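You operate a simulated robot arm through the tools that you are given. There is no shell and no other tool.

You run a simulated robot arm. Do the job below in one go: nothing can be reset, and whatever is moved stays where it is left.

Task
Blow the dust off both ends of the lens on the turntable.
Fine: light on while you blow, turn the knob to HALF for the other end, light off at the end; the lens stays between its pins.

It is judged by the outcome, as a careful person would: the job done as asked, and still so three seconds after it is handed in. It fails if anything else is knocked over, pushed out of place, dropped, spilled or broken.

Robot
A 6-joint arm with a two-finger gripper, fixed in place. Base frame: the origin is on the floor under the middle of its stand, x ahead of it, y to its left, z up. Readings come in m, degrees, newtons and seconds.
It reaches about 1.572 m from its shoulder. Its first joint turns from -166.0 to 166.0 degrees. Payload 2.45 kg.
Tool frame: the origin (TCP) lies between the finger pads and is the grasp point; the fingertips stand 0.02 m ahead of it; z points along the fingers, y is the line along which they close. The gripper opens to 0.14 m; its body begins 0.168 m behind the TCP.
Orientation is told as [roll, pitch, yaw] about the base's x, y, z axes, in that order, counted from this pose: with the fingers straight down and closing along the base's y, the tool's x points along the base's -x, its y along +y and its z along -z.

Tools
- The arm moves only by the tool step_arm. Its argument "commands" is a list that holds one entry, the list of rows, each a list of 7 numbers: the shift along the base's x, y, z in mm, then the turn, a rotation vector about the base's x, y, z in degrees, then the gripper command, from -1 (shut) to 1 (fully open), values between in proportion. In form: [[[dx, dy, dz, rx, ry, rz, hand], ...]]. A call has 1 to 20 rows; each row shifts and turns the commanded pose from where the row before left it. Rows are played at 5 a second. More than 0.05 m and 8.6 degrees between two rows, or a gripper value outside its range, and nothing of the call is played. A pose out of reach is approached as far as the arm can. The call stops where the force on the tool passes 90 N (or 10 N more than at its start, if that is more) or the arm is blocked; 0.2 s more then pass. The fingers move at their own pace (about 0.045 m/s each) and stop on an object; they squeeze with about 38 N. The grip force told is the motor's: it shows also when the fingers shut on nothing. Time passes only in rows, and 0.2 s behind the last, so rows that do not move let the fingers close. The reply holds the time, the measured pose of the TCP, the force on the tool along the base axes, the opening and the grip force, in the units named above and with some noise, with the torque about the TCP (base axes, N m) and any sound that the robot's microphone picked up.
- Cameras (640 x 400 px; columns grow to the right, rows downward): "scene" is fixed at [0.2202, -0.5012, 1.3547]; the picture's right is [0.38, -0.92, 0.00], its down [-0.36, -0.15, -0.92] and it looks along [0.85, 0.35, -0.39] (base axes); focal length 318 px, centre (320, 200). "wrist" rides on the gripper at [0.078, 0.011, -0.209] in the tool frame; the picture's right is [-0.14, 0.99, 0.00], its down [-0.92, -0.13, -0.37] and it looks along [-0.37, -0.05, 0.93] (tool axes); focal length 280 px, centre (320, 200). There is no depth. A picture from a camera that has moved, and an enlarged one, comes with that camera's place and axes in the base frame and with its lens.
- grab_frame(camera): a new picture of that camera. The clock stands still meanwhile.
- enlarge(camera, box): a new picture of the part [left, top, right, bottom] of that camera's present view, enlarged. The clock stands still meanwhile.
- sign_off(): hands the job in; it is judged then, once.

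Nothing tells you positions but the pictures and the camera data. Unless the task says otherwise, let go and move clear before handing in.

The tools are called as name(argument=value, ...) on one line, values as JSON. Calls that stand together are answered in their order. step_arm: Moves the arm, as the interface text tells. Its arguments: {"type":"object","properties":{"commands":{"type":"array","items":{"type":"array","items":{"type":"array","items":{"type":"number"}}}}},"required":["commands"]} The other tools are called the same way: grab_frame (camera) takes a picture; enlarge (camera, box) takes an enlarged picture of a part of a camera's view; sign_off () hands the job in.

At the start:

```text
clock: 0.0
eef_pos: [0.8558, -0.0537, 1.1362]
tcp_rot: [-0.1, 0.0, 0.0]
ft_force: [-0.8, 0.2, 0.7]
torque: [0.0, -0.01, -0.04]
grip_width: 0.1401
gripper_force: 0.1
```

scene: 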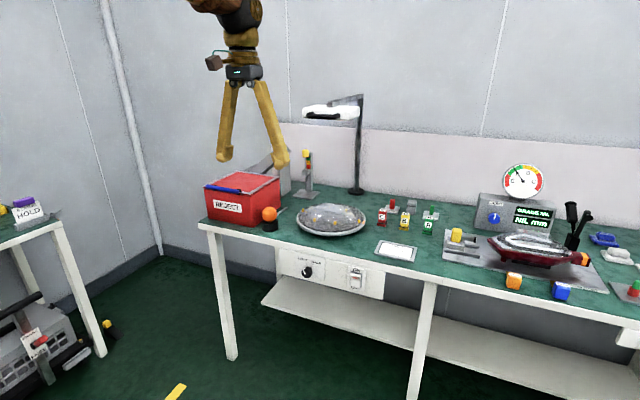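
wrist: 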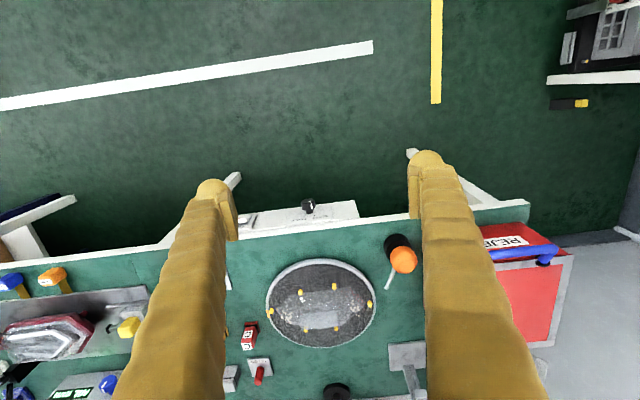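

I see a workbench with a turntable (dusty lens on it), a knob and a switch on the front panel, a lamp, a blower-like orange bulb and other items. I will look closer before moving.

enlarge(camera="scene", box=[190, 140, 350, 240])

enlarge(camera="scene", box=[270, 230, 430, 330])

enlarge(camera="wrist", box=[220, 190, 460, 340])

enlarge(camera="scene", box=[350, 170, 510, 270])

enlarge(camera="scene", box=[480, 150, 640, 310])

```text
4.00 times, centred on (270, 190) of scene
camera zoom: at [0.2202, -0.5012, 1.3547], right [0.38, -0.92, 0.0], down [-0.36, -0.15, -0.92], along [0.85, 0.35, -0.39], focal length 1270 px, centre (520, 240)
```

zoom: 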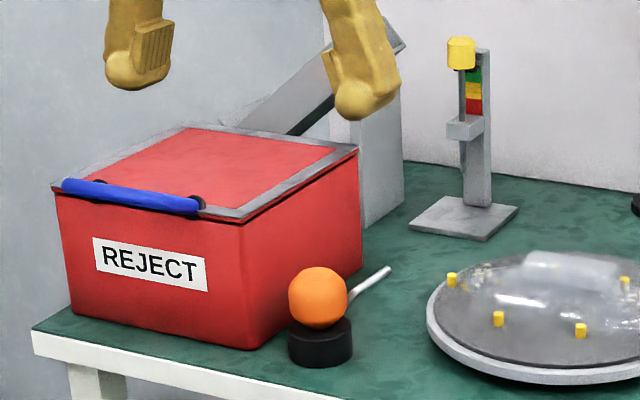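

```text
4.00 times, centred on (350, 280) of scene
camera zoom: at [0.2202, -0.5012, 1.3547], right [0.38, -0.92, 0.0], down [-0.36, -0.15, -0.92], along [0.85, 0.35, -0.39], focal length 1270 px, centre (200, -120)
```

zoom: 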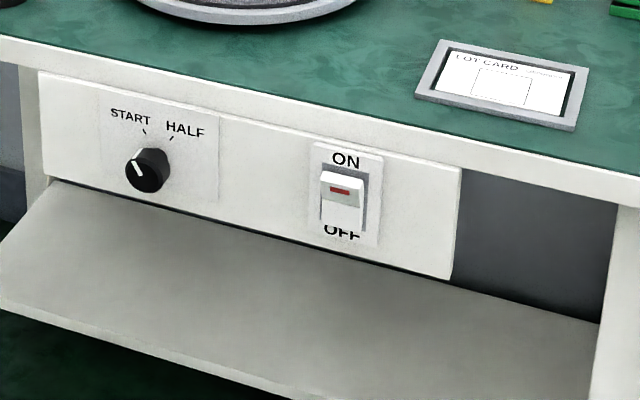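

```text
2.67 times, centred on (340, 265) of wrist
camera zoom: at [0.7771, -0.0445, 1.3447], right [0.14, 0.99, 0.0], down [0.92, -0.13, 0.37], along [0.37, -0.05, -0.93], focal length 748 px, centre (267, 27)
```

zoom: 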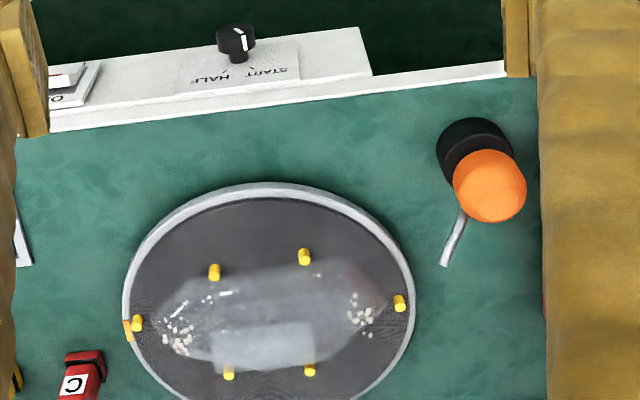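

```text
4.00 times, centred on (430, 220) of scene
camera zoom: at [0.2202, -0.5012, 1.3547], right [0.38, -0.92, 0.0], down [-0.36, -0.15, -0.92], along [0.85, 0.35, -0.39], focal length 1270 px, centre (-120, 120)
```

zoom: 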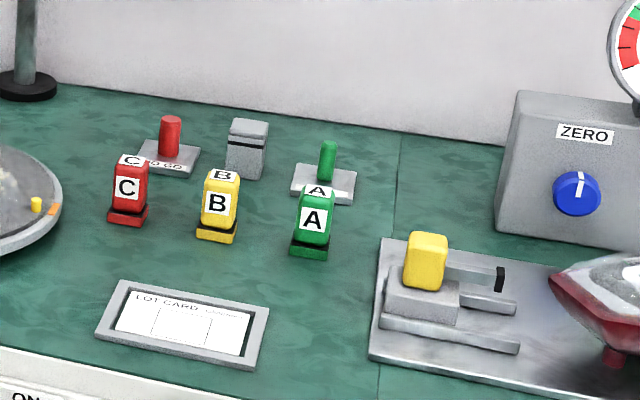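

```text
2.50 times, centred on (560, 230) of scene
camera zoom: at [0.2202, -0.5012, 1.3547], right [0.38, -0.92, 0.0], down [-0.36, -0.15, -0.92], along [0.85, 0.35, -0.39], focal length 794 px, centre (-280, 125)
```

zoom: 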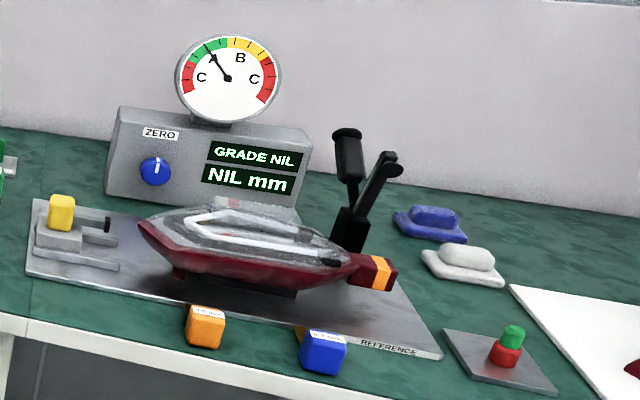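

The orange bulb in the black cup looks like the blower, the turntable is near (1.28, -0.11, 0.79), and the knob and switch sit on the front panel below the edge. I will zoom in on the details first.

enlarge(camera="scene", box=[246, 195, 294, 225])

enlarge(camera="scene", box=[286, 192, 382, 252])

enlarge(camera="scene", box=[290, 250, 330, 275])

enlarge(camera="scene", box=[335, 255, 383, 285])

enlarge(camera="scene", box=[290, 85, 386, 145])

enlarge(camera="wrist", box=[372, 220, 436, 300])

enlarge(camera="wrist", box=[257, 250, 385, 350])

enlarge(camera="wrist", box=[228, 186, 368, 246])

```text
13.33 times, centred on (270, 210) of scene
camera zoom: at [0.2202, -0.5012, 1.3547], right [0.38, -0.92, 0.0], down [-0.36, -0.15, -0.92], along [0.85, 0.35, -0.39], focal length 4233 px, centre (987, 67)
```

zoom: 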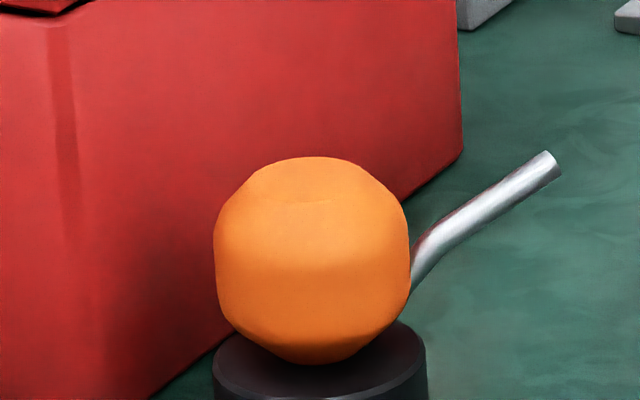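

```text
6.67 times, centred on (334, 222) of scene
camera zoom: at [0.2202, -0.5012, 1.3547], right [0.38, -0.92, 0.0], down [-0.36, -0.15, -0.92], along [0.85, 0.35, -0.39], focal length 2117 px, centre (227, 53)
```

zoom: 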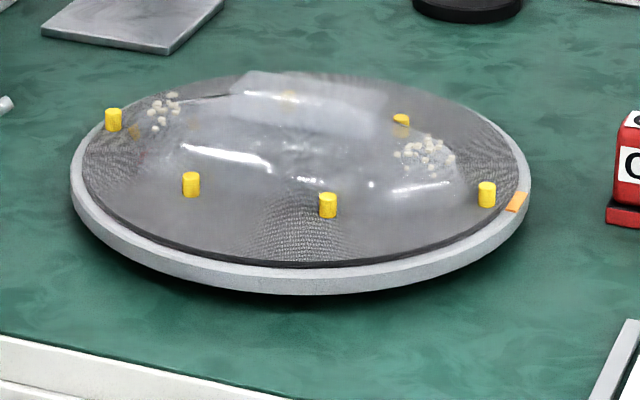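

```text
16.00 times, centred on (310, 262) of scene
camera zoom: at [0.2202, -0.5012, 1.3547], right [0.38, -0.92, 0.0], down [-0.36, -0.15, -0.92], along [0.85, 0.35, -0.39], focal length 5080 px, centre (480, -800)
```

zoom: 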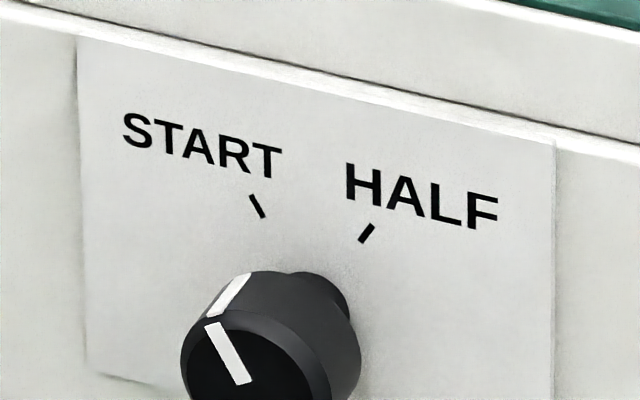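

```text
13.33 times, centred on (359, 270) of scene
camera zoom: at [0.2202, -0.5012, 1.3547], right [0.38, -0.92, 0.0], down [-0.36, -0.15, -0.92], along [0.85, 0.35, -0.39], focal length 4233 px, centre (-200, -733)
```

zoom: 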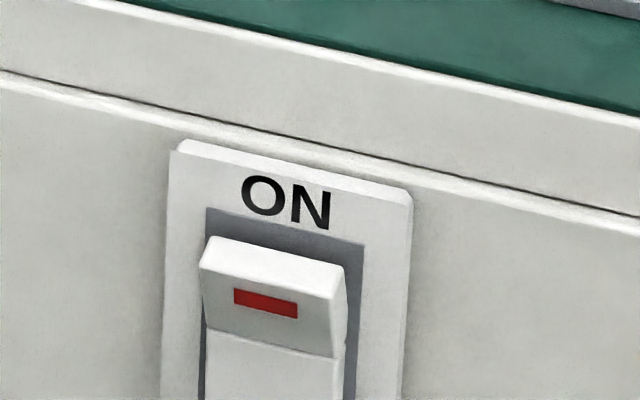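

```text
6.67 times, centred on (338, 115) of scene
camera zoom: at [0.2202, -0.5012, 1.3547], right [0.38, -0.92, 0.0], down [-0.36, -0.15, -0.92], along [0.85, 0.35, -0.39], focal length 2117 px, centre (200, 767)
```

zoom: 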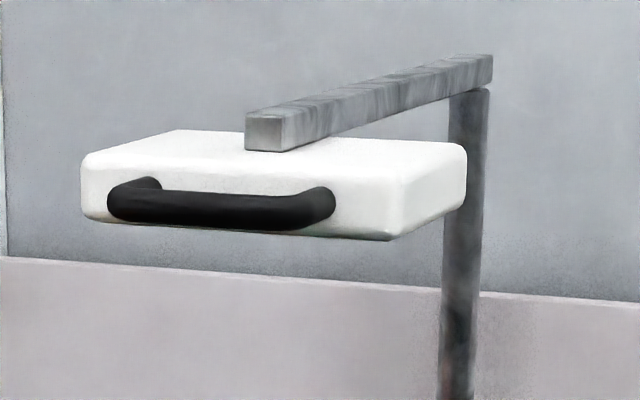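

```text
5.00 times, centred on (404, 260) of wrist
camera zoom: at [0.7771, -0.0445, 1.3447], right [0.14, 0.99, 0.0], down [0.92, -0.13, 0.37], along [0.37, -0.05, -0.93], focal length 1402 px, centre (-100, -100)
```

zoom: 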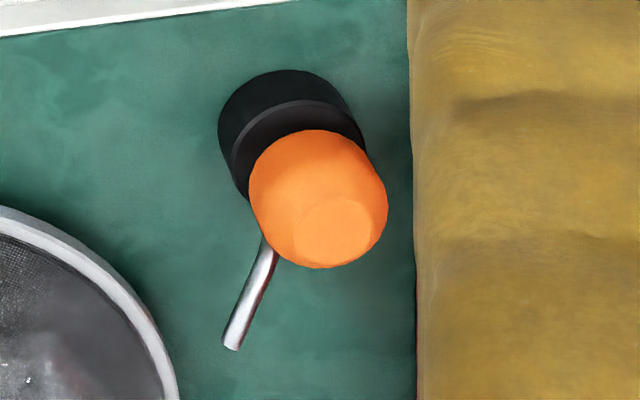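

```text
4.00 times, centred on (321, 300) of wrist
camera zoom: at [0.7771, -0.0445, 1.3447], right [0.14, 0.99, 0.0], down [0.92, -0.13, 0.37], along [0.37, -0.05, -0.93], focal length 1122 px, centre (316, -200)
```

zoom: 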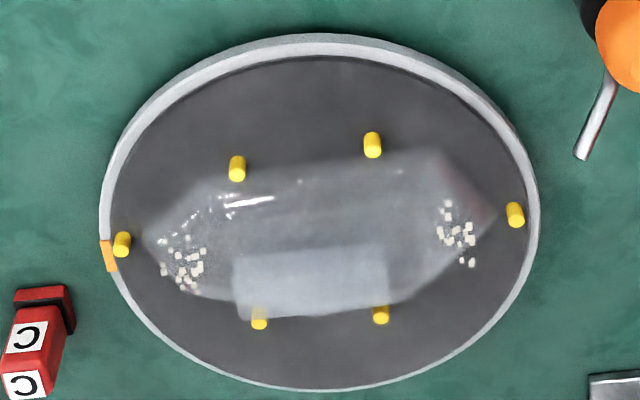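

```text
4.57 times, centred on (298, 216) of wrist
camera zoom: at [0.7771, -0.0445, 1.3447], right [0.14, 0.99, 0.0], down [0.92, -0.13, 0.37], along [0.37, -0.05, -0.93], focal length 1282 px, centre (421, 127)
```

zoom: 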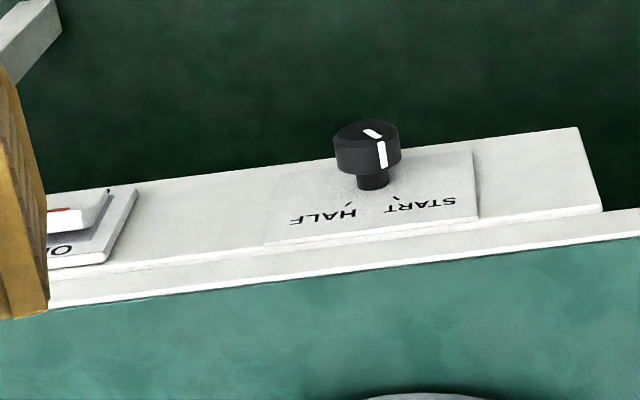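

The lamp appears off (rocker's ON side stands out), and the knob points at START. The panel is at about x=1.06 with the switch near (1.06, -0.28, 0.70); I'll shut the hand and swing it to point horizontally at the panel from a safe distance.

step_arm(commands=[[[-5, -20, -37, 0, -8.2, 0, -1], [-5, -20, -37, 0, -8.2, 0, -1], [-5, -20, -37, 0, -8.2, 0, -1], [-5, -20, -37, 0, -8.2, 0, -1], [-5, -20, -37, 0, -8.2, 0, -1], [-5, -20, -37, 0, -8.2, 0, -1], [0, 0, 0, 0, 0, 0, -1]]])

```text
clock: 1.8
eef_pos: [0.7928, -0.1135, 0.9002]
tcp_rot: [2.8, -39.8, 9.2]
ft_force: [-0.9, -0.3, 0.1]
torque: [0.01, 0.0, 0.01]
grip_width: 0.0
gripper_force: 15.9
out of reach, approached as far as the arm can: row 5, 6
stopped in row 7: the arm was blocked; the commanded pose is now the measured one
```

The hand stopped short: the arm could not pitch further at this place. I'll look at how it is configured.

grab_frame(camera="scene")

grab_frame(camera="wrist")

```text
taken
```

scene: 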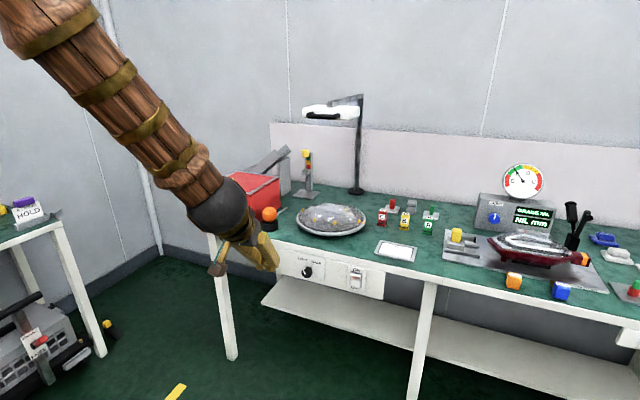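

```text
taken
camera wrist: at [0.6016, -0.1455, 1.0094], right [-0.09, 0.99, 0.12], down [0.49, -0.07, 0.87], along [0.87, 0.14, -0.48], focal length 280 px, centre (320, 200)
```

wrist: 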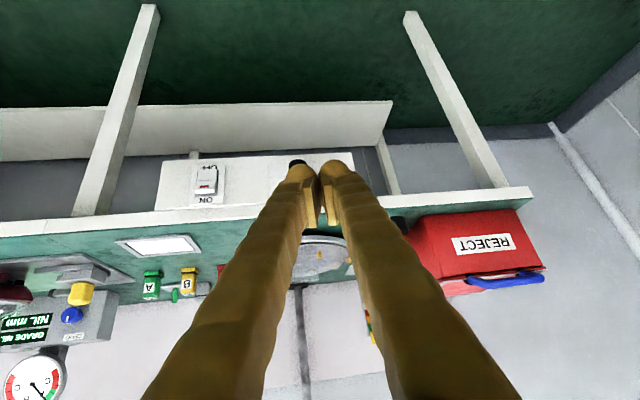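

The wrist hits its straight (singular) pose off the arm's mid-plane. I'll bring the hand back to y≈0 with no yaw, then pitch through in the mid-plane.

step_arm(commands=[[[0, 23, 0, -0.5, 3, -1.8, -1], [0, 23, 0, -0.5, 3, -1.8, -1], [0, 23, 0, -0.5, 3, -1.9, -1], [0, 22, 0, -0.5, 3, -1.8, -1], [0, 22, 0, -0.5, 0, -1.8, -1], [0, 0, 0, 0, 0, 0, -1]]])

```text
clock: 3.2
eef_pos: [0.795, -0.0011, 0.8987]
tcp_rot: [1.2, -27.7, 0.9]
ft_force: [0.0, -0.5, 0.2]
torque: [0.02, 0.0, -0.03]
grip_width: 0.0003
gripper_force: 29.6
```

The hand is at y≈0 and pitched about -28°. Now I pitch slowly further in-plane.

step_arm(commands=[[[0, 0, 0, -0.9, -4, -0.5, -1], [0, 0, 0, 0, -6, 0, -1], [0, 0, 0, 0, -6, 0, -1], [0, 0, 0, 0, -6, 0, -1], [0, 0, 0, 0, -6, 0, -1], [0, 0, 0, 0, 0, 0, -1]]])

```text
clock: 4.6
eef_pos: [0.7934, -0.0016, 0.9004]
tcp_rot: [-0.5, -55.7, 1.4]
ft_force: [0.2, 0.4, -0.8]
torque: [0.02, 0.01, 0.05]
grip_width: 0.0
gripper_force: 29.1
```

It passed through. I continue to horizontal.

step_arm(commands=[[[0, 0, -10, 0, -7, 0, -1], [0, 0, -20, 0, -7, 0, -1], [0, 0, -20, 0, -7, 0, -1], [0, 0, -20, 0, -7, 0, -1], [0, 0, -20, 0, -6.3, 0, -1], [0, 0, 0, 0, 0, 0, -1]]])

```text
clock: 6.0
eef_pos: [0.8036, -0.0017, 0.808]
tcp_rot: [-91.8, -89.3, 92.4]
ft_force: [0.8, -0.3, 0.4]
torque: [-0.01, 0.01, 0.01]
grip_width: 0.0001
gripper_force: 29.9
out of reach, approached as far as the arm can: row 3
```

The fingers now point horizontally ahead. I'll slide over toward the switch while staying well in front of the panel.

step_arm(commands=[[[0, -40, -10, 0, 0, 0, -1], [0, -40, -10, 0, 0, 0, -1], [0, -40, -10, 0, 0, 0, -1], [0, -40, -10, 0, 0, 0, -1], [0, -40, -10, 0, 0, 0, -1], [0, -40, -10, 0, 0, 0, -1], [0, -40, -10, 0, 0, 0, -1], [0, 0, 0, 0, 0, 0, -1]]])

grab_frame(camera="scene")

grab_frame(camera="wrist")

```text
clock: 7.8
eef_pos: [0.8036, -0.2821, 0.7385]
tcp_rot: [-88.1, -89.2, 88.8]
ft_force: [1.4, -0.4, 0.0]
torque: [-0.02, 0.0, -0.02]
grip_width: 0.0
gripper_force: 29.6
```

```text
taken
```

scene: 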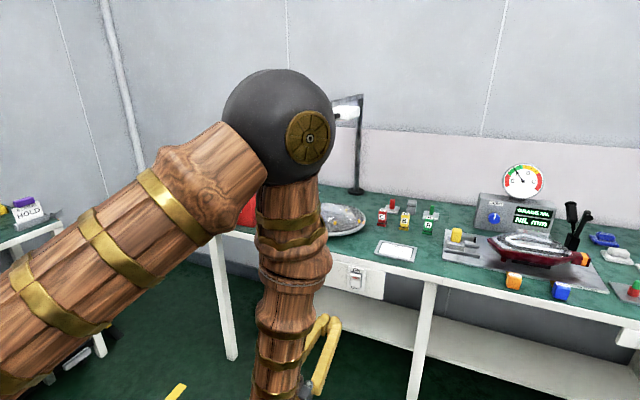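

```text
taken
camera wrist: at [0.5949, -0.2756, 0.66], right [-0.01, 0.99, 0.12], down [-0.37, -0.12, 0.92], along [0.93, -0.03, 0.37], focal length 280 px, centre (320, 200)
```

wrist: 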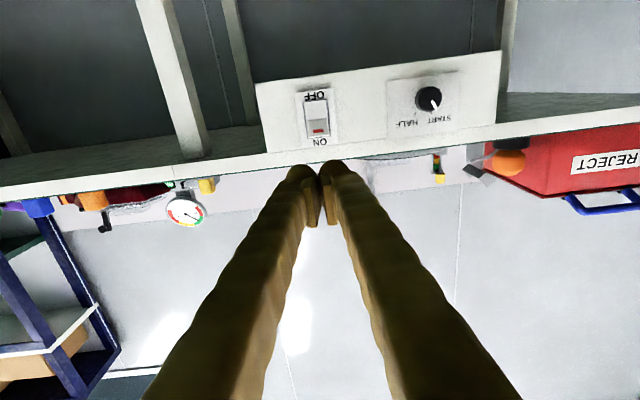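

I'm in front of the switch; the switch centre comes out near (1.073, -0.278, 0.702) and the knob near (1.05, -0.108, 0.694). A close look at both.

enlarge(camera="wrist", box=[282, 75, 362, 155])

enlarge(camera="wrist", box=[380, 60, 476, 140])

enlarge(camera="wrist", box=[420, 120, 580, 220])

```text
5.00 times, centred on (322, 115) of wrist
camera zoom: at [0.5949, -0.2756, 0.66], right [-0.01, 0.99, 0.12], down [-0.37, -0.12, 0.92], along [0.93, -0.03, 0.37], focal length 1402 px, centre (310, 625)
```

zoom: 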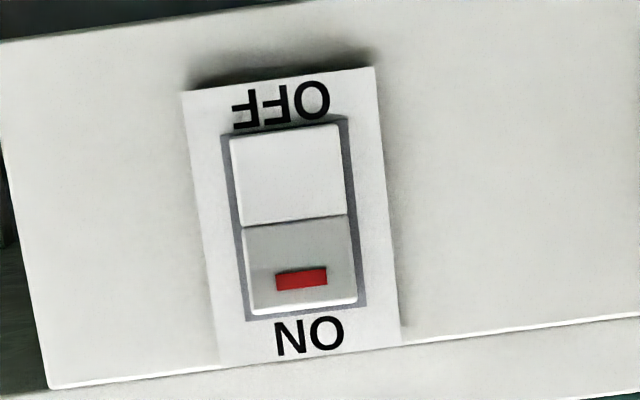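

```text
5.00 times, centred on (428, 100) of wrist
camera zoom: at [0.5949, -0.2756, 0.66], right [-0.01, 0.99, 0.12], down [-0.37, -0.12, 0.92], along [0.93, -0.03, 0.37], focal length 1402 px, centre (-220, 700)
```

zoom: 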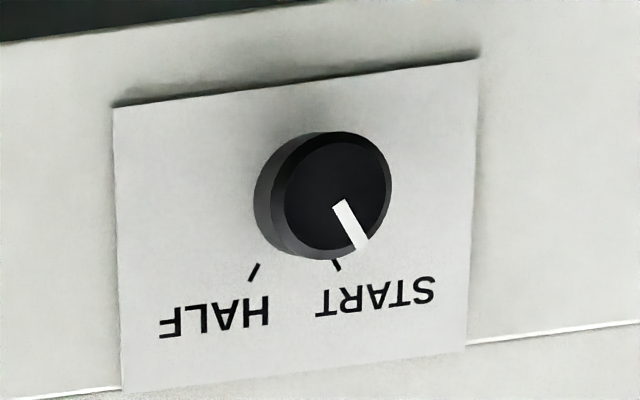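

```text
4.00 times, centred on (500, 170) of wrist
camera zoom: at [0.5949, -0.2756, 0.66], right [-0.01, 0.99, 0.12], down [-0.37, -0.12, 0.92], along [0.93, -0.03, 0.37], focal length 1122 px, centre (-400, 320)
```

zoom: 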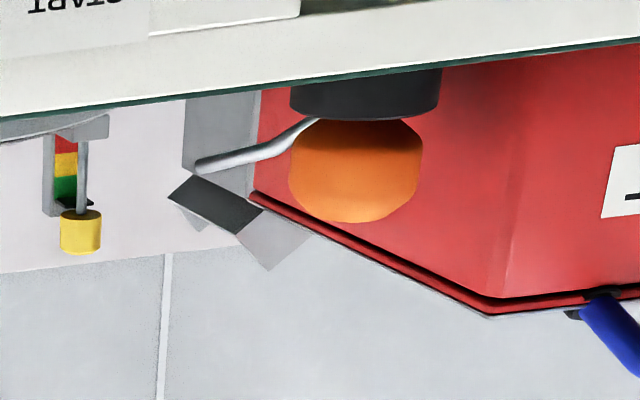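

The rocker spans about z 0.68–0.735 at y≈-0.279, with the ON half at z≈0.725. I approach to about 5 cm in front of it and look.

step_arm(commands=[[[40, 1, -4, 0, 0, 0, -1], [40, 1, -4, 0, 0, 0, -1], [40, 0, -3, 0, 0, 0, -1], [40, 0, 0, 0, 0, 0, -1], [25, 0, 0, 0, 0, 0, -1], [0, 0, 0, 0, 0, 0, -1]]])

grab_frame(camera="wrist")

enlarge(camera="scene", box=[290, 220, 418, 300])

```text
clock: 9.2
eef_pos: [0.9888, -0.2805, 0.7267]
tcp_rot: [-86.1, -89.2, 86.7]
ft_force: [-0.4, -0.3, 0.3]
torque: [0.0, -0.04, -0.01]
grip_width: 0.0001
gripper_force: 29.5
```

```text
taken
camera wrist: at [0.7797, -0.2731, 0.648], right [-0.01, 0.99, 0.12], down [-0.37, -0.12, 0.92], along [0.93, -0.04, 0.36], focal length 280 px, centre (320, 200)
```

wrist: 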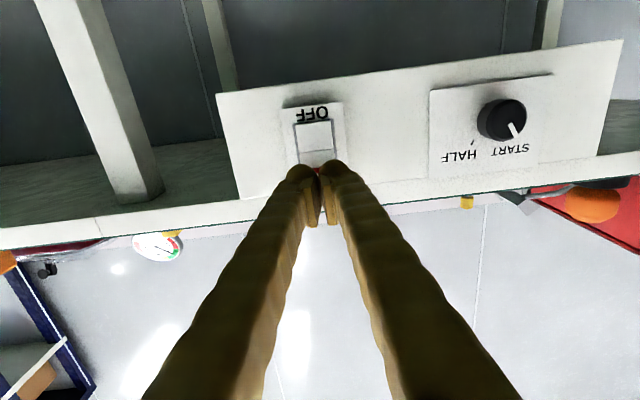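

```text
5.00 times, centred on (354, 260) of scene
camera zoom: at [0.2202, -0.5012, 1.3547], right [0.38, -0.92, 0.0], down [-0.36, -0.15, -0.92], along [0.85, 0.35, -0.39], focal length 1587 px, centre (150, -100)
```

zoom: 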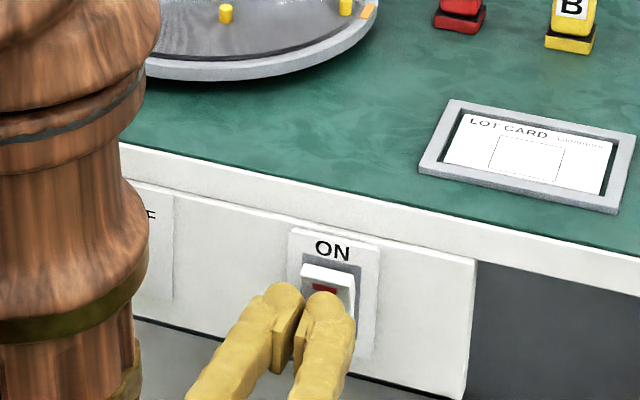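

The fingertips are lined up with the ON half. I push in carefully, small steps.

step_arm(commands=[[[20, 0.5, 0, 0, 0, 0, -1], [15, 0.5, 0, 0, 0, 0, -1], [5, 0, 0, 0, 0, 0, -1], [0, 0, 0, 0, 0, 0, -1]]])

enlarge(camera="scene", box=[322, 230, 386, 290])

```text
clock: 10.2
eef_pos: [1.0275, -0.279, 0.7272]
tcp_rot: [-87.7, -89.2, 88.5]
ft_force: [0.1, 0.2, -0.2]
torque: [-0.02, -0.02, 0.0]
grip_width: 0.0
gripper_force: 30.3
```

```text
6.67 times, centred on (354, 260) of scene
camera zoom: at [0.2202, -0.5012, 1.3547], right [0.38, -0.92, 0.0], down [-0.36, -0.15, -0.92], along [0.85, 0.35, -0.39], focal length 2117 px, centre (93, -200)
```

zoom: 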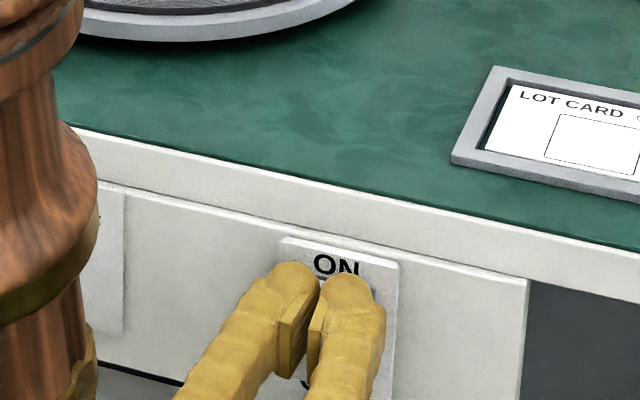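

No contact yet with tips at about x=1.048. I continue in small steps.

step_arm(commands=[[[4, 0, 0, 0, 0, 0, -1], [4, 0, 0, 0, 0, 0, -1], [0, 0, 0, 0, 0, 0, -1]]])

```text
clock: 10.8
eef_pos: [1.0311, -0.2781, 0.728]
tcp_rot: [-77.8, -89.4, 78.5]
ft_force: [-30.0, 4.1, 12.3]
torque: [0.01, 0.08, -0.04]
grip_width: 0.0062
gripper_force: 29.2
stopped in row 3: the force on the tool passed its limit at 102 N (the readings are from after the stop); the commanded pose is now the measured one
```

There was a firm contact. I check whether the rocker moved.

enlarge(camera="scene", box=[322, 230, 386, 290])

grab_frame(camera="scene")

enlarge(camera="wrist", box=[260, 60, 400, 200])

```text
6.67 times, centred on (354, 260) of scene
camera zoom: at [0.2202, -0.5012, 1.3547], right [0.38, -0.92, 0.0], down [-0.36, -0.15, -0.92], along [0.85, 0.35, -0.39], focal length 2117 px, centre (93, -200)
```

zoom: 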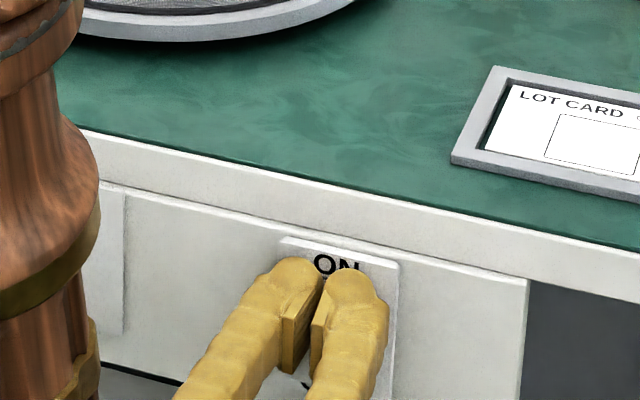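

```text
taken
```

scene: 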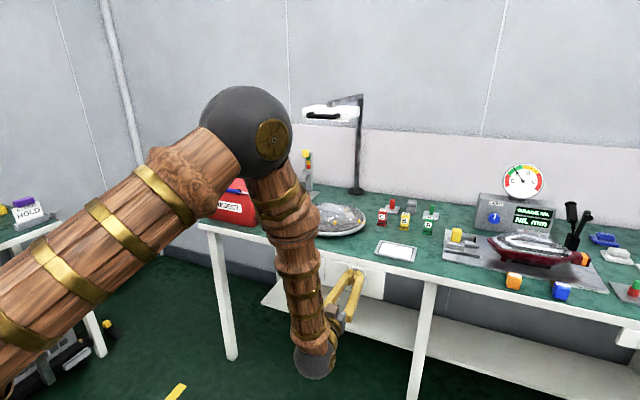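

```text
2.86 times, centred on (330, 130) of wrist
camera zoom: at [0.8225, -0.2715, 0.6493], right [-0.01, 0.99, 0.13], down [-0.36, -0.12, 0.92], along [0.93, -0.04, 0.36], focal length 801 px, centre (291, 400)
```

zoom: 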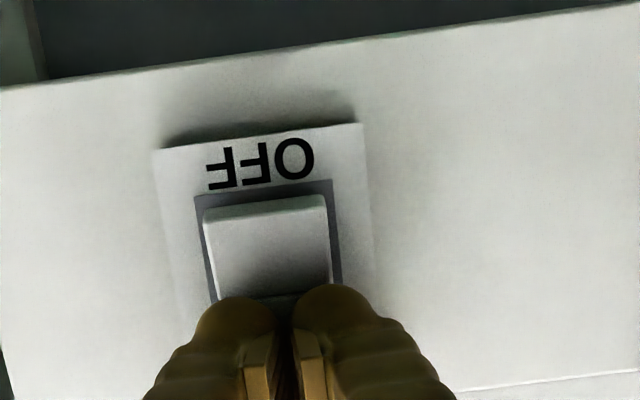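

The lower half of the rocker now stands out, so it seems to have flipped to ON. I back off and check.

step_arm(commands=[[[-10, 0, 0, 0, 0, 0, -1], [-30, 0, 0, 0, 0, 0, -1], [-40, 0, 0, 0, 0, 0, -1], [-40, 0, 0, 0, 0, 0, -1], [0, 0, 0, 0, 0, 0, -1]]])

grab_frame(camera="wrist")

enlarge(camera="scene", box=[270, 80, 430, 300])

```text
clock: 12.0
eef_pos: [0.912, -0.2797, 0.7267]
tcp_rot: [-76.7, -89.4, 77.4]
ft_force: [-0.8, -0.4, 0.0]
torque: [0.03, -0.01, -0.02]
grip_width: 0.0001
gripper_force: 29.2
```

```text
taken
camera wrist: at [0.7022, -0.2725, 0.6482], right [-0.01, 0.99, 0.13], down [-0.36, -0.12, 0.92], along [0.93, -0.04, 0.36], focal length 280 px, centre (320, 200)
```

wrist: 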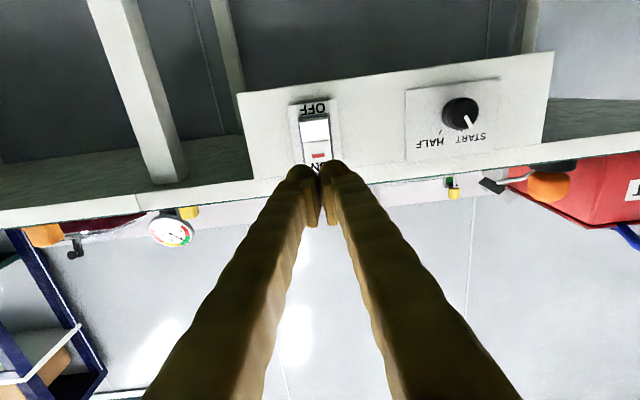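

```text
1.82 times, centred on (350, 190) of scene
camera zoom: at [0.2202, -0.5012, 1.3547], right [0.38, -0.92, 0.0], down [-0.36, -0.15, -0.92], along [0.85, 0.35, -0.39], focal length 577 px, centre (266, 218)
```

zoom: 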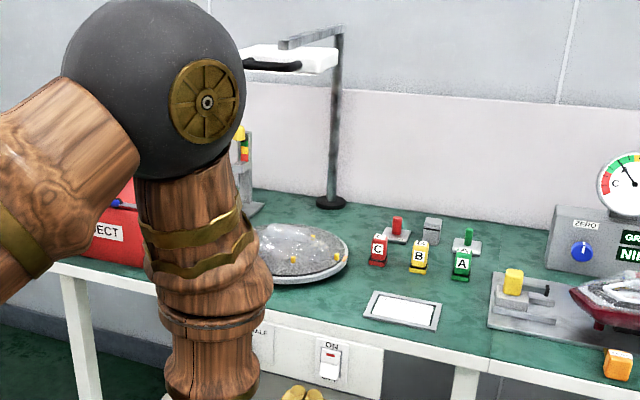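

enlarge(camera="scene", box=[330, 85, 380, 125])

enlarge(camera="scene", box=[335, 255, 383, 285])

enlarge(camera="wrist", box=[390, 70, 510, 160])

enlarge(camera="wrist", box=[440, 140, 640, 240])

```text
10.00 times, centred on (355, 105) of scene
camera zoom: at [0.2202, -0.5012, 1.3547], right [0.38, -0.92, 0.0], down [-0.36, -0.15, -0.92], along [0.85, 0.35, -0.39], focal length 3175 px, centre (-30, 1150)
```

zoom: 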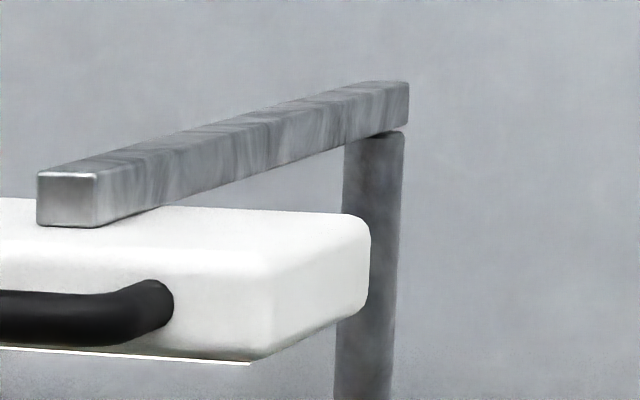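

```text
13.33 times, centred on (359, 270) of scene
camera zoom: at [0.2202, -0.5012, 1.3547], right [0.38, -0.92, 0.0], down [-0.36, -0.15, -0.92], along [0.85, 0.35, -0.39], focal length 4233 px, centre (-200, -733)
```

zoom: 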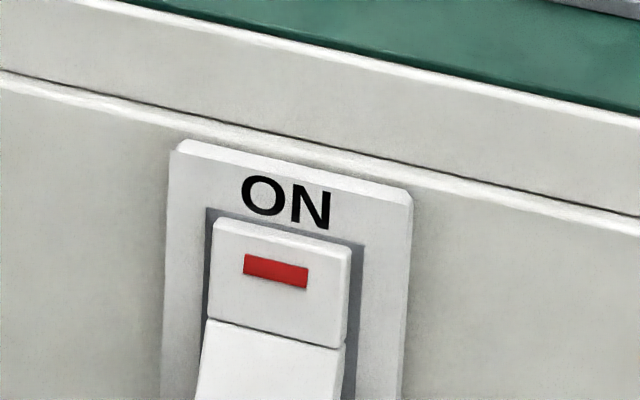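

```text
4.44 times, centred on (450, 115) of wrist
camera zoom: at [0.7022, -0.2725, 0.6482], right [-0.01, 0.99, 0.13], down [-0.36, -0.12, 0.92], along [0.93, -0.04, 0.36], focal length 1246 px, centre (-258, 578)
```

zoom: 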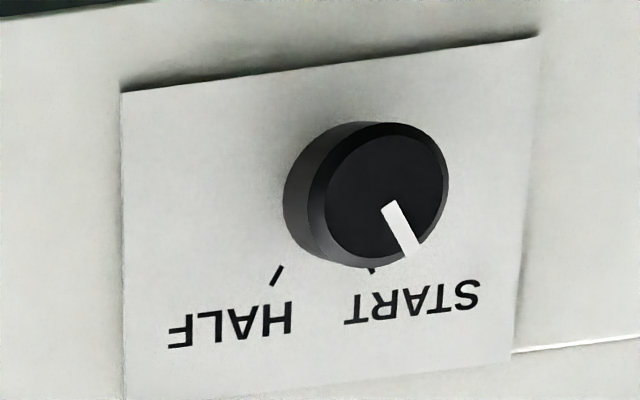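

```text
3.20 times, centred on (540, 190) of wrist
camera zoom: at [0.7022, -0.2725, 0.6482], right [-0.01, 0.99, 0.13], down [-0.36, -0.12, 0.92], along [0.93, -0.04, 0.36], focal length 897 px, centre (-384, 232)
```

zoom: 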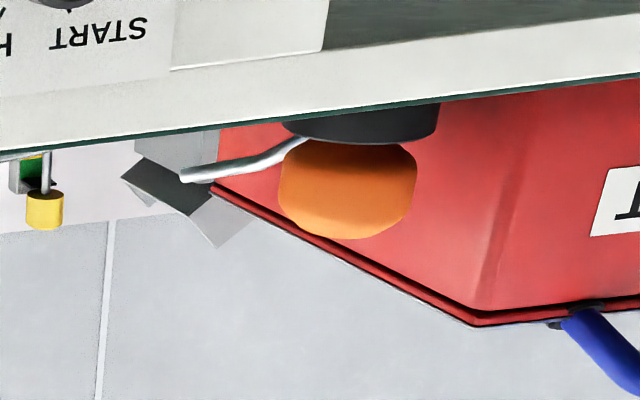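

The light is on: the rocker is flipped and the lamp's underside glows. Next is the blower, bulb about (1.147, 0.088, 0.83), nozzle tip about (1.207, 0.045, 0.85); I'll go back through the mid-plane to a downward-pointing hand.

step_arm(commands=[[[-38, 10, 5, 0, 0, 0, -1], [-37, 20, 5, 0, 0, 0, -1], [-35, 30, 10, 0, 0, 0, -1], [0, 40, 10, 0, 0, 0, -1], [0, 40, 10, 0, 0, 0, -1], [0, 40, 10, 0, 0, 0, -1], [0, 40, 15, 0, 0, 0, -1], [0, 40, 15, 0, 0, 0, -1], [0, 20, 20, 0, 0, 0, -1], [0, 0, 0, 0, 0, 0, -1]]])

```text
clock: 14.2
eef_pos: [0.8042, 0.0015, 0.8259]
tcp_rot: [-74.9, -89.4, 75.5]
ft_force: [-0.7, 0.0, 0.3]
torque: [0.0, 0.0, -0.01]
grip_width: 0.0
gripper_force: 29.6
```

step_arm(commands=[[[0, -0.5, 15, 0, 6.5, 0, -1], [0, 0, 15, 0, 6.5, 0, -1], [0, 0, 15, 0, 6.5, 0, -1], [0, 0, 15, 0, 6.5, 0, -1], [0, 0, 15, 0, 6.5, 0, -1], [0, 0, 0, 0, 6.5, 0, -1], [0, 0, 0, 0, 6.5, 0, -1], [0, 0, 0, 0, 6.5, 0, -1], [0, 0, 0, 0, 6.5, 0, -1], [0, 0, 0, 0, 6.5, 0, -1], [0, 0, 0, 0, 0, 0, -1]]])

```text
clock: 16.6
eef_pos: [0.8053, -0.0031, 0.9014]
tcp_rot: [-0.5, -28.0, 0.7]
ft_force: [0.1, -1.3, 0.1]
torque: [0.02, 0.01, 0.0]
grip_width: 0.0
gripper_force: 29.5
out of reach, approached as far as the arm can: row 1, 9
```

Back on the downward side with -28° pitch. Now I yaw about -37° so the fingers line up with the nozzle, rise a little and look at the blower.

step_arm(commands=[[[20, 20, 30, 0, 0, -7.4, -1], [20, 20, 30, 0, 0, -7.4, -1], [20, 30, 30, 0, 0, -7.4, -1], [20, 30, 30, 0, 0, -7.4, -1], [20, 30, 30, 0, 0, -7.4, -1], [0, 0, 0, 0, 0, 0, 0.1]]])

grab_frame(camera="wrist")

grab_frame(camera="scene")

```text
clock: 18.0
eef_pos: [0.906, 0.1242, 1.0508]
tcp_rot: [-0.5, -28.1, -36.3]
ft_force: [0.4, 0.6, 0.0]
torque: [0.0, 0.0, 0.01]
grip_width: 0.0338
gripper_force: 0.1
```

```text
taken
camera wrist: at [0.7798, 0.2327, 1.1987], right [0.69, 0.72, 0.06], down [0.44, -0.48, 0.76], along [0.58, -0.5, -0.65], focal length 280 px, centre (320, 200)
```

wrist: 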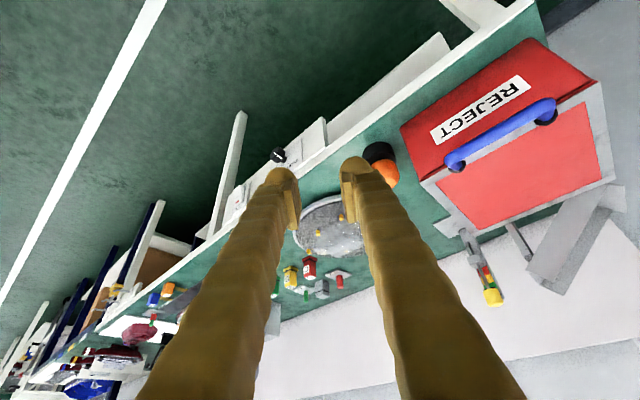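

```text
taken
```

scene: 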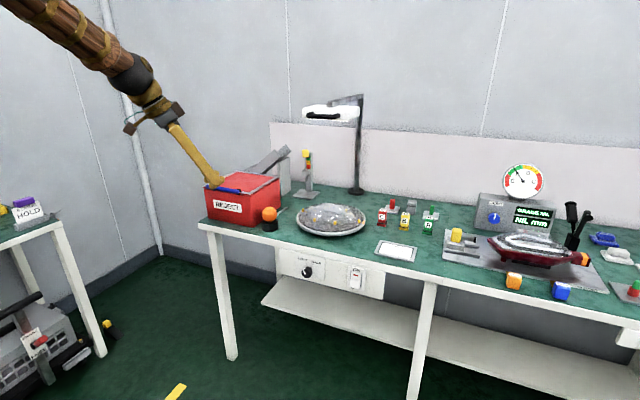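

The box is near the bulb on its left, so clearance matters. I take a closer look.

enlarge(camera="wrist", box=[330, 100, 490, 220])

enlarge(camera="scene", box=[196, 160, 292, 240])

```text
3.33 times, centred on (410, 160) of wrist
camera zoom: at [0.7798, 0.2327, 1.1987], right [0.69, 0.72, 0.06], down [0.44, -0.48, 0.76], along [0.58, -0.5, -0.65], focal length 935 px, centre (20, 333)
```

zoom: 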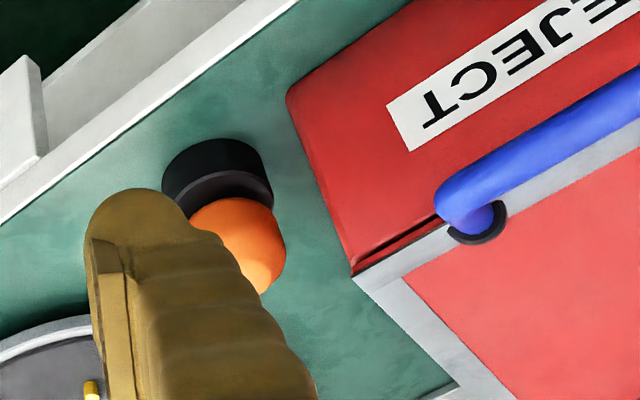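

```text
5.00 times, centred on (244, 200) of scene
camera zoom: at [0.2202, -0.5012, 1.3547], right [0.38, -0.92, 0.0], down [-0.36, -0.15, -0.92], along [0.85, 0.35, -0.39], focal length 1587 px, centre (700, 200)
```

zoom: 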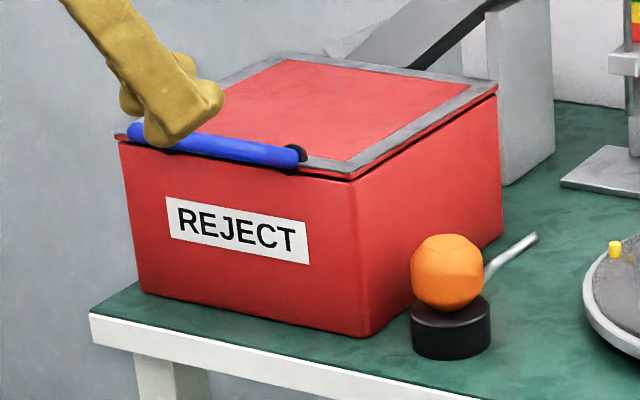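

The box corner sits at about (1.114, 0.145) with its top at 0.916, so there is little room beside the bulb. I want a close side view of the nozzle before choosing the grasp, so I move the open hand high around to the right side.

step_arm(commands=[[[10, -14, 0, 0, 0, 8.1, 0.1], [20, -14, 0, 0, 0, 8.1, 0.3], [20, -14, 0, 0, 0, 8.1, 0.6], [20, -14, -5, 0, 0, 8.1, 1], [20, -14, -5, 0, 0, 8.1, 1], [20, -14, -5, 0, 0, 8.1, 1], [20, -14, -10, 0, 0, 8.1, 1], [20, -14, -10, 0, 0, 8.1, 1], [20, -14, -10, 0, 0, 8.1, 1], [20, -14, -10, 0, 0, 8.1, 1], [10, 0, -15, 5.9, -5.9, 0, 1], [0, 0, 0, 5.9, -5.9, 0, 1], [0, 0, 0, 0, 0, 0, 1]]])

grab_frame(camera="wrist")

grab_frame(camera="scene")

```text
clock: 20.8
eef_pos: [1.1058, -0.0135, 0.982]
tcp_rot: [-0.5, -44.8, 44.8]
ft_force: [-0.1, 0.4, 0.7]
torque: [-0.01, 0.01, -0.01]
grip_width: 0.1398
gripper_force: 0.0
```

```text
taken
camera wrist: at [0.9536, -0.1483, 1.0742], right [-0.62, 0.78, 0.09], down [0.37, 0.19, 0.91], along [0.69, 0.6, -0.4], focal length 280 px, centre (320, 200)
```

wrist: 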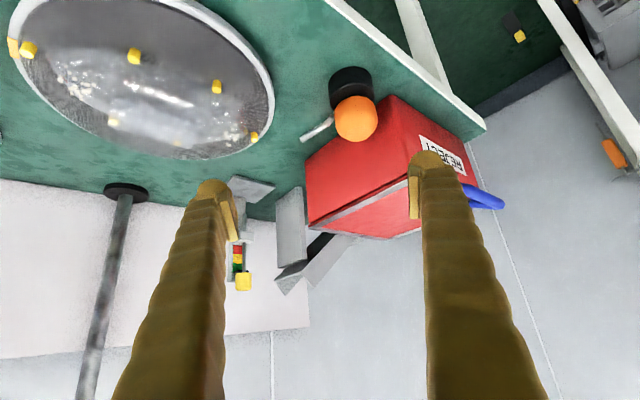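

```text
taken
```

scene: 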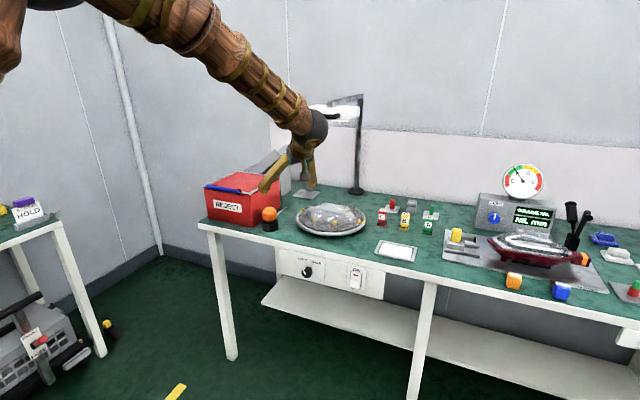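

enlarge(camera="wrist", box=[290, 60, 402, 150])

enlarge(camera="wrist", box=[10, 0, 300, 180])

enlarge(camera="wrist", box=[60, 170, 300, 320])

```text
4.44 times, centred on (346, 105) of wrist
camera zoom: at [0.9536, -0.1483, 1.0742], right [-0.62, 0.78, 0.09], down [0.37, 0.19, 0.91], along [0.69, 0.6, -0.4], focal length 1246 px, centre (204, 622)
```

zoom: 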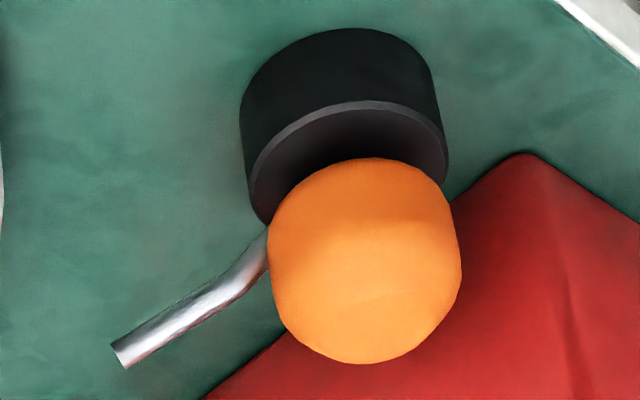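

```text
2.21 times, centred on (155, 90) of wrist
camera zoom: at [0.9536, -0.1483, 1.0742], right [-0.62, 0.78, 0.09], down [0.37, 0.19, 0.91], along [0.69, 0.6, -0.4], focal length 619 px, centre (684, 443)
```

zoom: 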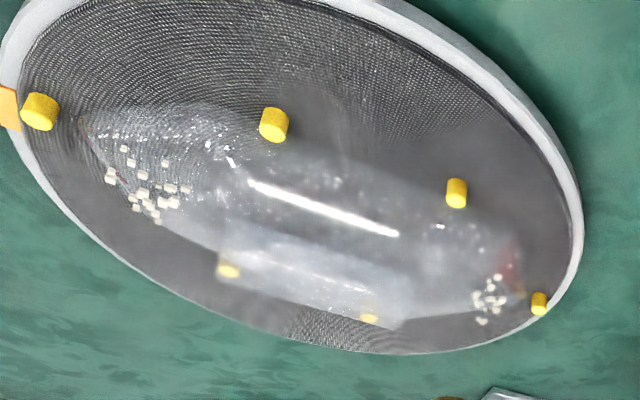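

```text
2.67 times, centred on (180, 245) of wrist
camera zoom: at [0.9536, -0.1483, 1.0742], right [-0.62, 0.78, 0.09], down [0.37, 0.19, 0.91], along [0.69, 0.6, -0.4], focal length 748 px, centre (693, 80)
```

zoom: 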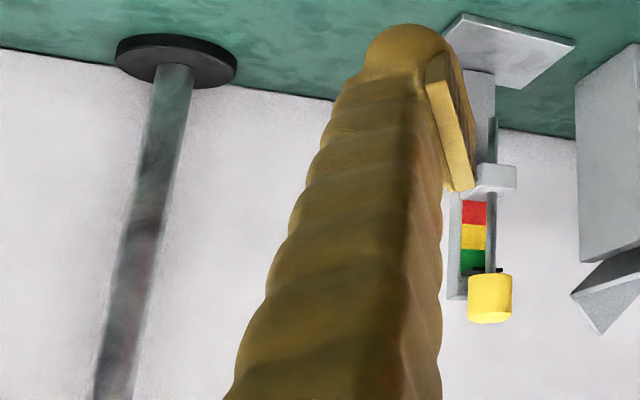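

The bulb centre comes out at about (1.134, 0.084, 0.842), with the nozzle heading about -34° and rising about 18°; the lamp head hangs over the turntable at z≈1.19. I'll grasp the bulb with the fingers tilted 30° forward and the closing line turned about -55° so one finger passes clear of the box. First I untilt and yaw at a safe height.

step_arm(commands=[[[-18, 14, 11, -5.3, 5.3, 0, 1], [-18, 14, 11, -5.3, 5.3, 0, 1], [-18, 14, 11, -5.3, 5.3, 0, 1], [-18, 14, 11, -5.3, 5.3, 0, 0.5], [-18, 14, 11, -5.3, 5.3, 0, 0.07], [-16, 14, 11, -5.2, 5.2, 0, 0.07], [0, 0, 0, 0, 0, -8.33, 0.07], [0, 0, 0, 0, 0, -8.33, 0.07], [0, 0, 0, 0, 0, -8.33, 0.07], [0, 0, 0, 0, 0, -8.33, 0.07], [0, 0, 0, 0, 0, -8.33, 0.07], [0, 0, 0, 0, 0, -8.33, 0.07], [0, 0, 0, 0, 0, -8.33, 0.07], [0, 0, 0, 0, 0, -8.33, 0.07], [0, 0, 0, 0, 0, -8.33, 0.07], [0, 0, 0, 0, 0, -8.33, 0.07], [0, 0, 0, 0, 0, -8.33, 0.07], [0, 0, 0, 0, 0, -8.3, 0.07], [0, 0, 0, 0, 0, 0, 0.07]]])

```text
clock: 24.8
eef_pos: [1.0004, 0.0702, 1.0471]
tcp_rot: [-0.6, 0.1, -55.2]
ft_force: [-0.3, 0.2, 0.9]
torque: [-0.01, -0.01, -0.01]
grip_width: 0.0749
gripper_force: 0.0
```

Now I tilt the fingers forward 30° and come to the pre-grasp line above and in front of the bulb.

step_arm(commands=[[[12, 3, -8, 0, -7.5, 0, 0.07], [12, 3, -8, 0, -7.5, 0, 0.07], [12, 4, -8, 0, -7.5, 0, 0.07], [12, 4, -8, 0, -7.5, 0, 0.07], [12, 0, -20, 0, 0, 0, 0.07], [0, 0, 0, 0, 0, 0, 0.07]]])

grab_frame(camera="wrist")

enlarge(camera="scene", box=[180, 100, 340, 250])

```text
clock: 26.2
eef_pos: [1.0598, 0.0845, 0.9937]
tcp_rot: [24.7, -16.6, -58.9]
ft_force: [-0.1, 0.3, 0.9]
torque: [-0.01, 0.01, 0.05]
grip_width: 0.0747
gripper_force: 0.1
```

```text
taken
camera wrist: at [0.9258, 0.1553, 1.1586], right [0.78, 0.45, 0.44], down [0.18, -0.83, 0.53], along [0.6, -0.33, -0.73], focal length 280 px, centre (320, 200)
```

wrist: 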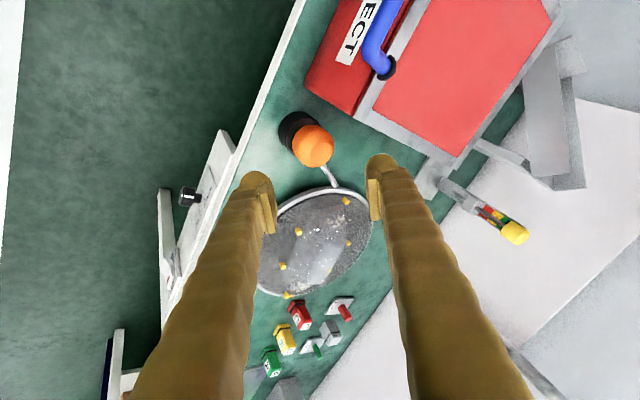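

```text
2.67 times, centred on (260, 175) of scene
camera zoom: at [0.2202, -0.5012, 1.3547], right [0.38, -0.92, 0.0], down [-0.36, -0.15, -0.92], along [0.85, 0.35, -0.39], focal length 847 px, centre (480, 267)
```

zoom: 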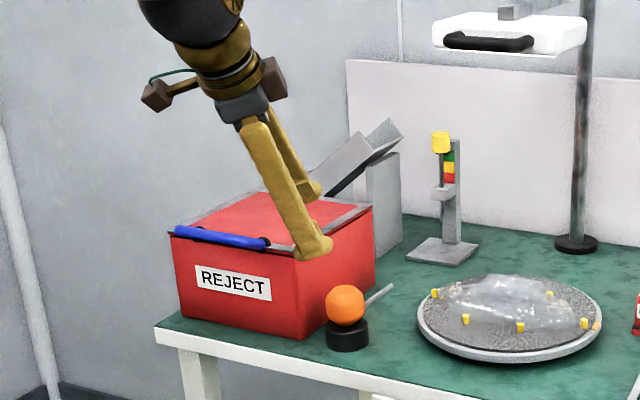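

enlarge(camera="wrist", box=[260, 95, 380, 195])

```text
4.00 times, centred on (320, 145) of wrist
camera zoom: at [0.9258, 0.1553, 1.1586], right [0.78, 0.45, 0.44], down [0.18, -0.83, 0.53], along [0.6, -0.33, -0.73], focal length 1122 px, centre (320, 420)
```

zoom: 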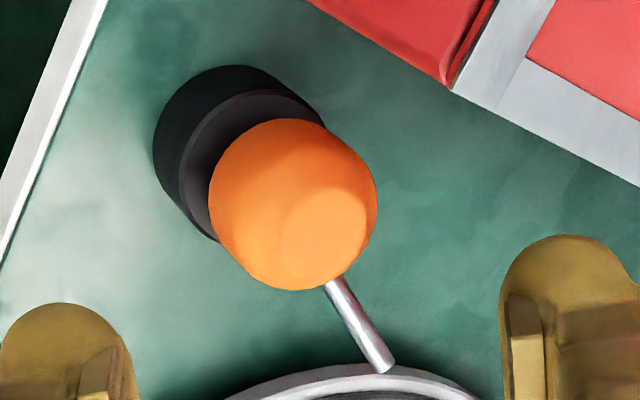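

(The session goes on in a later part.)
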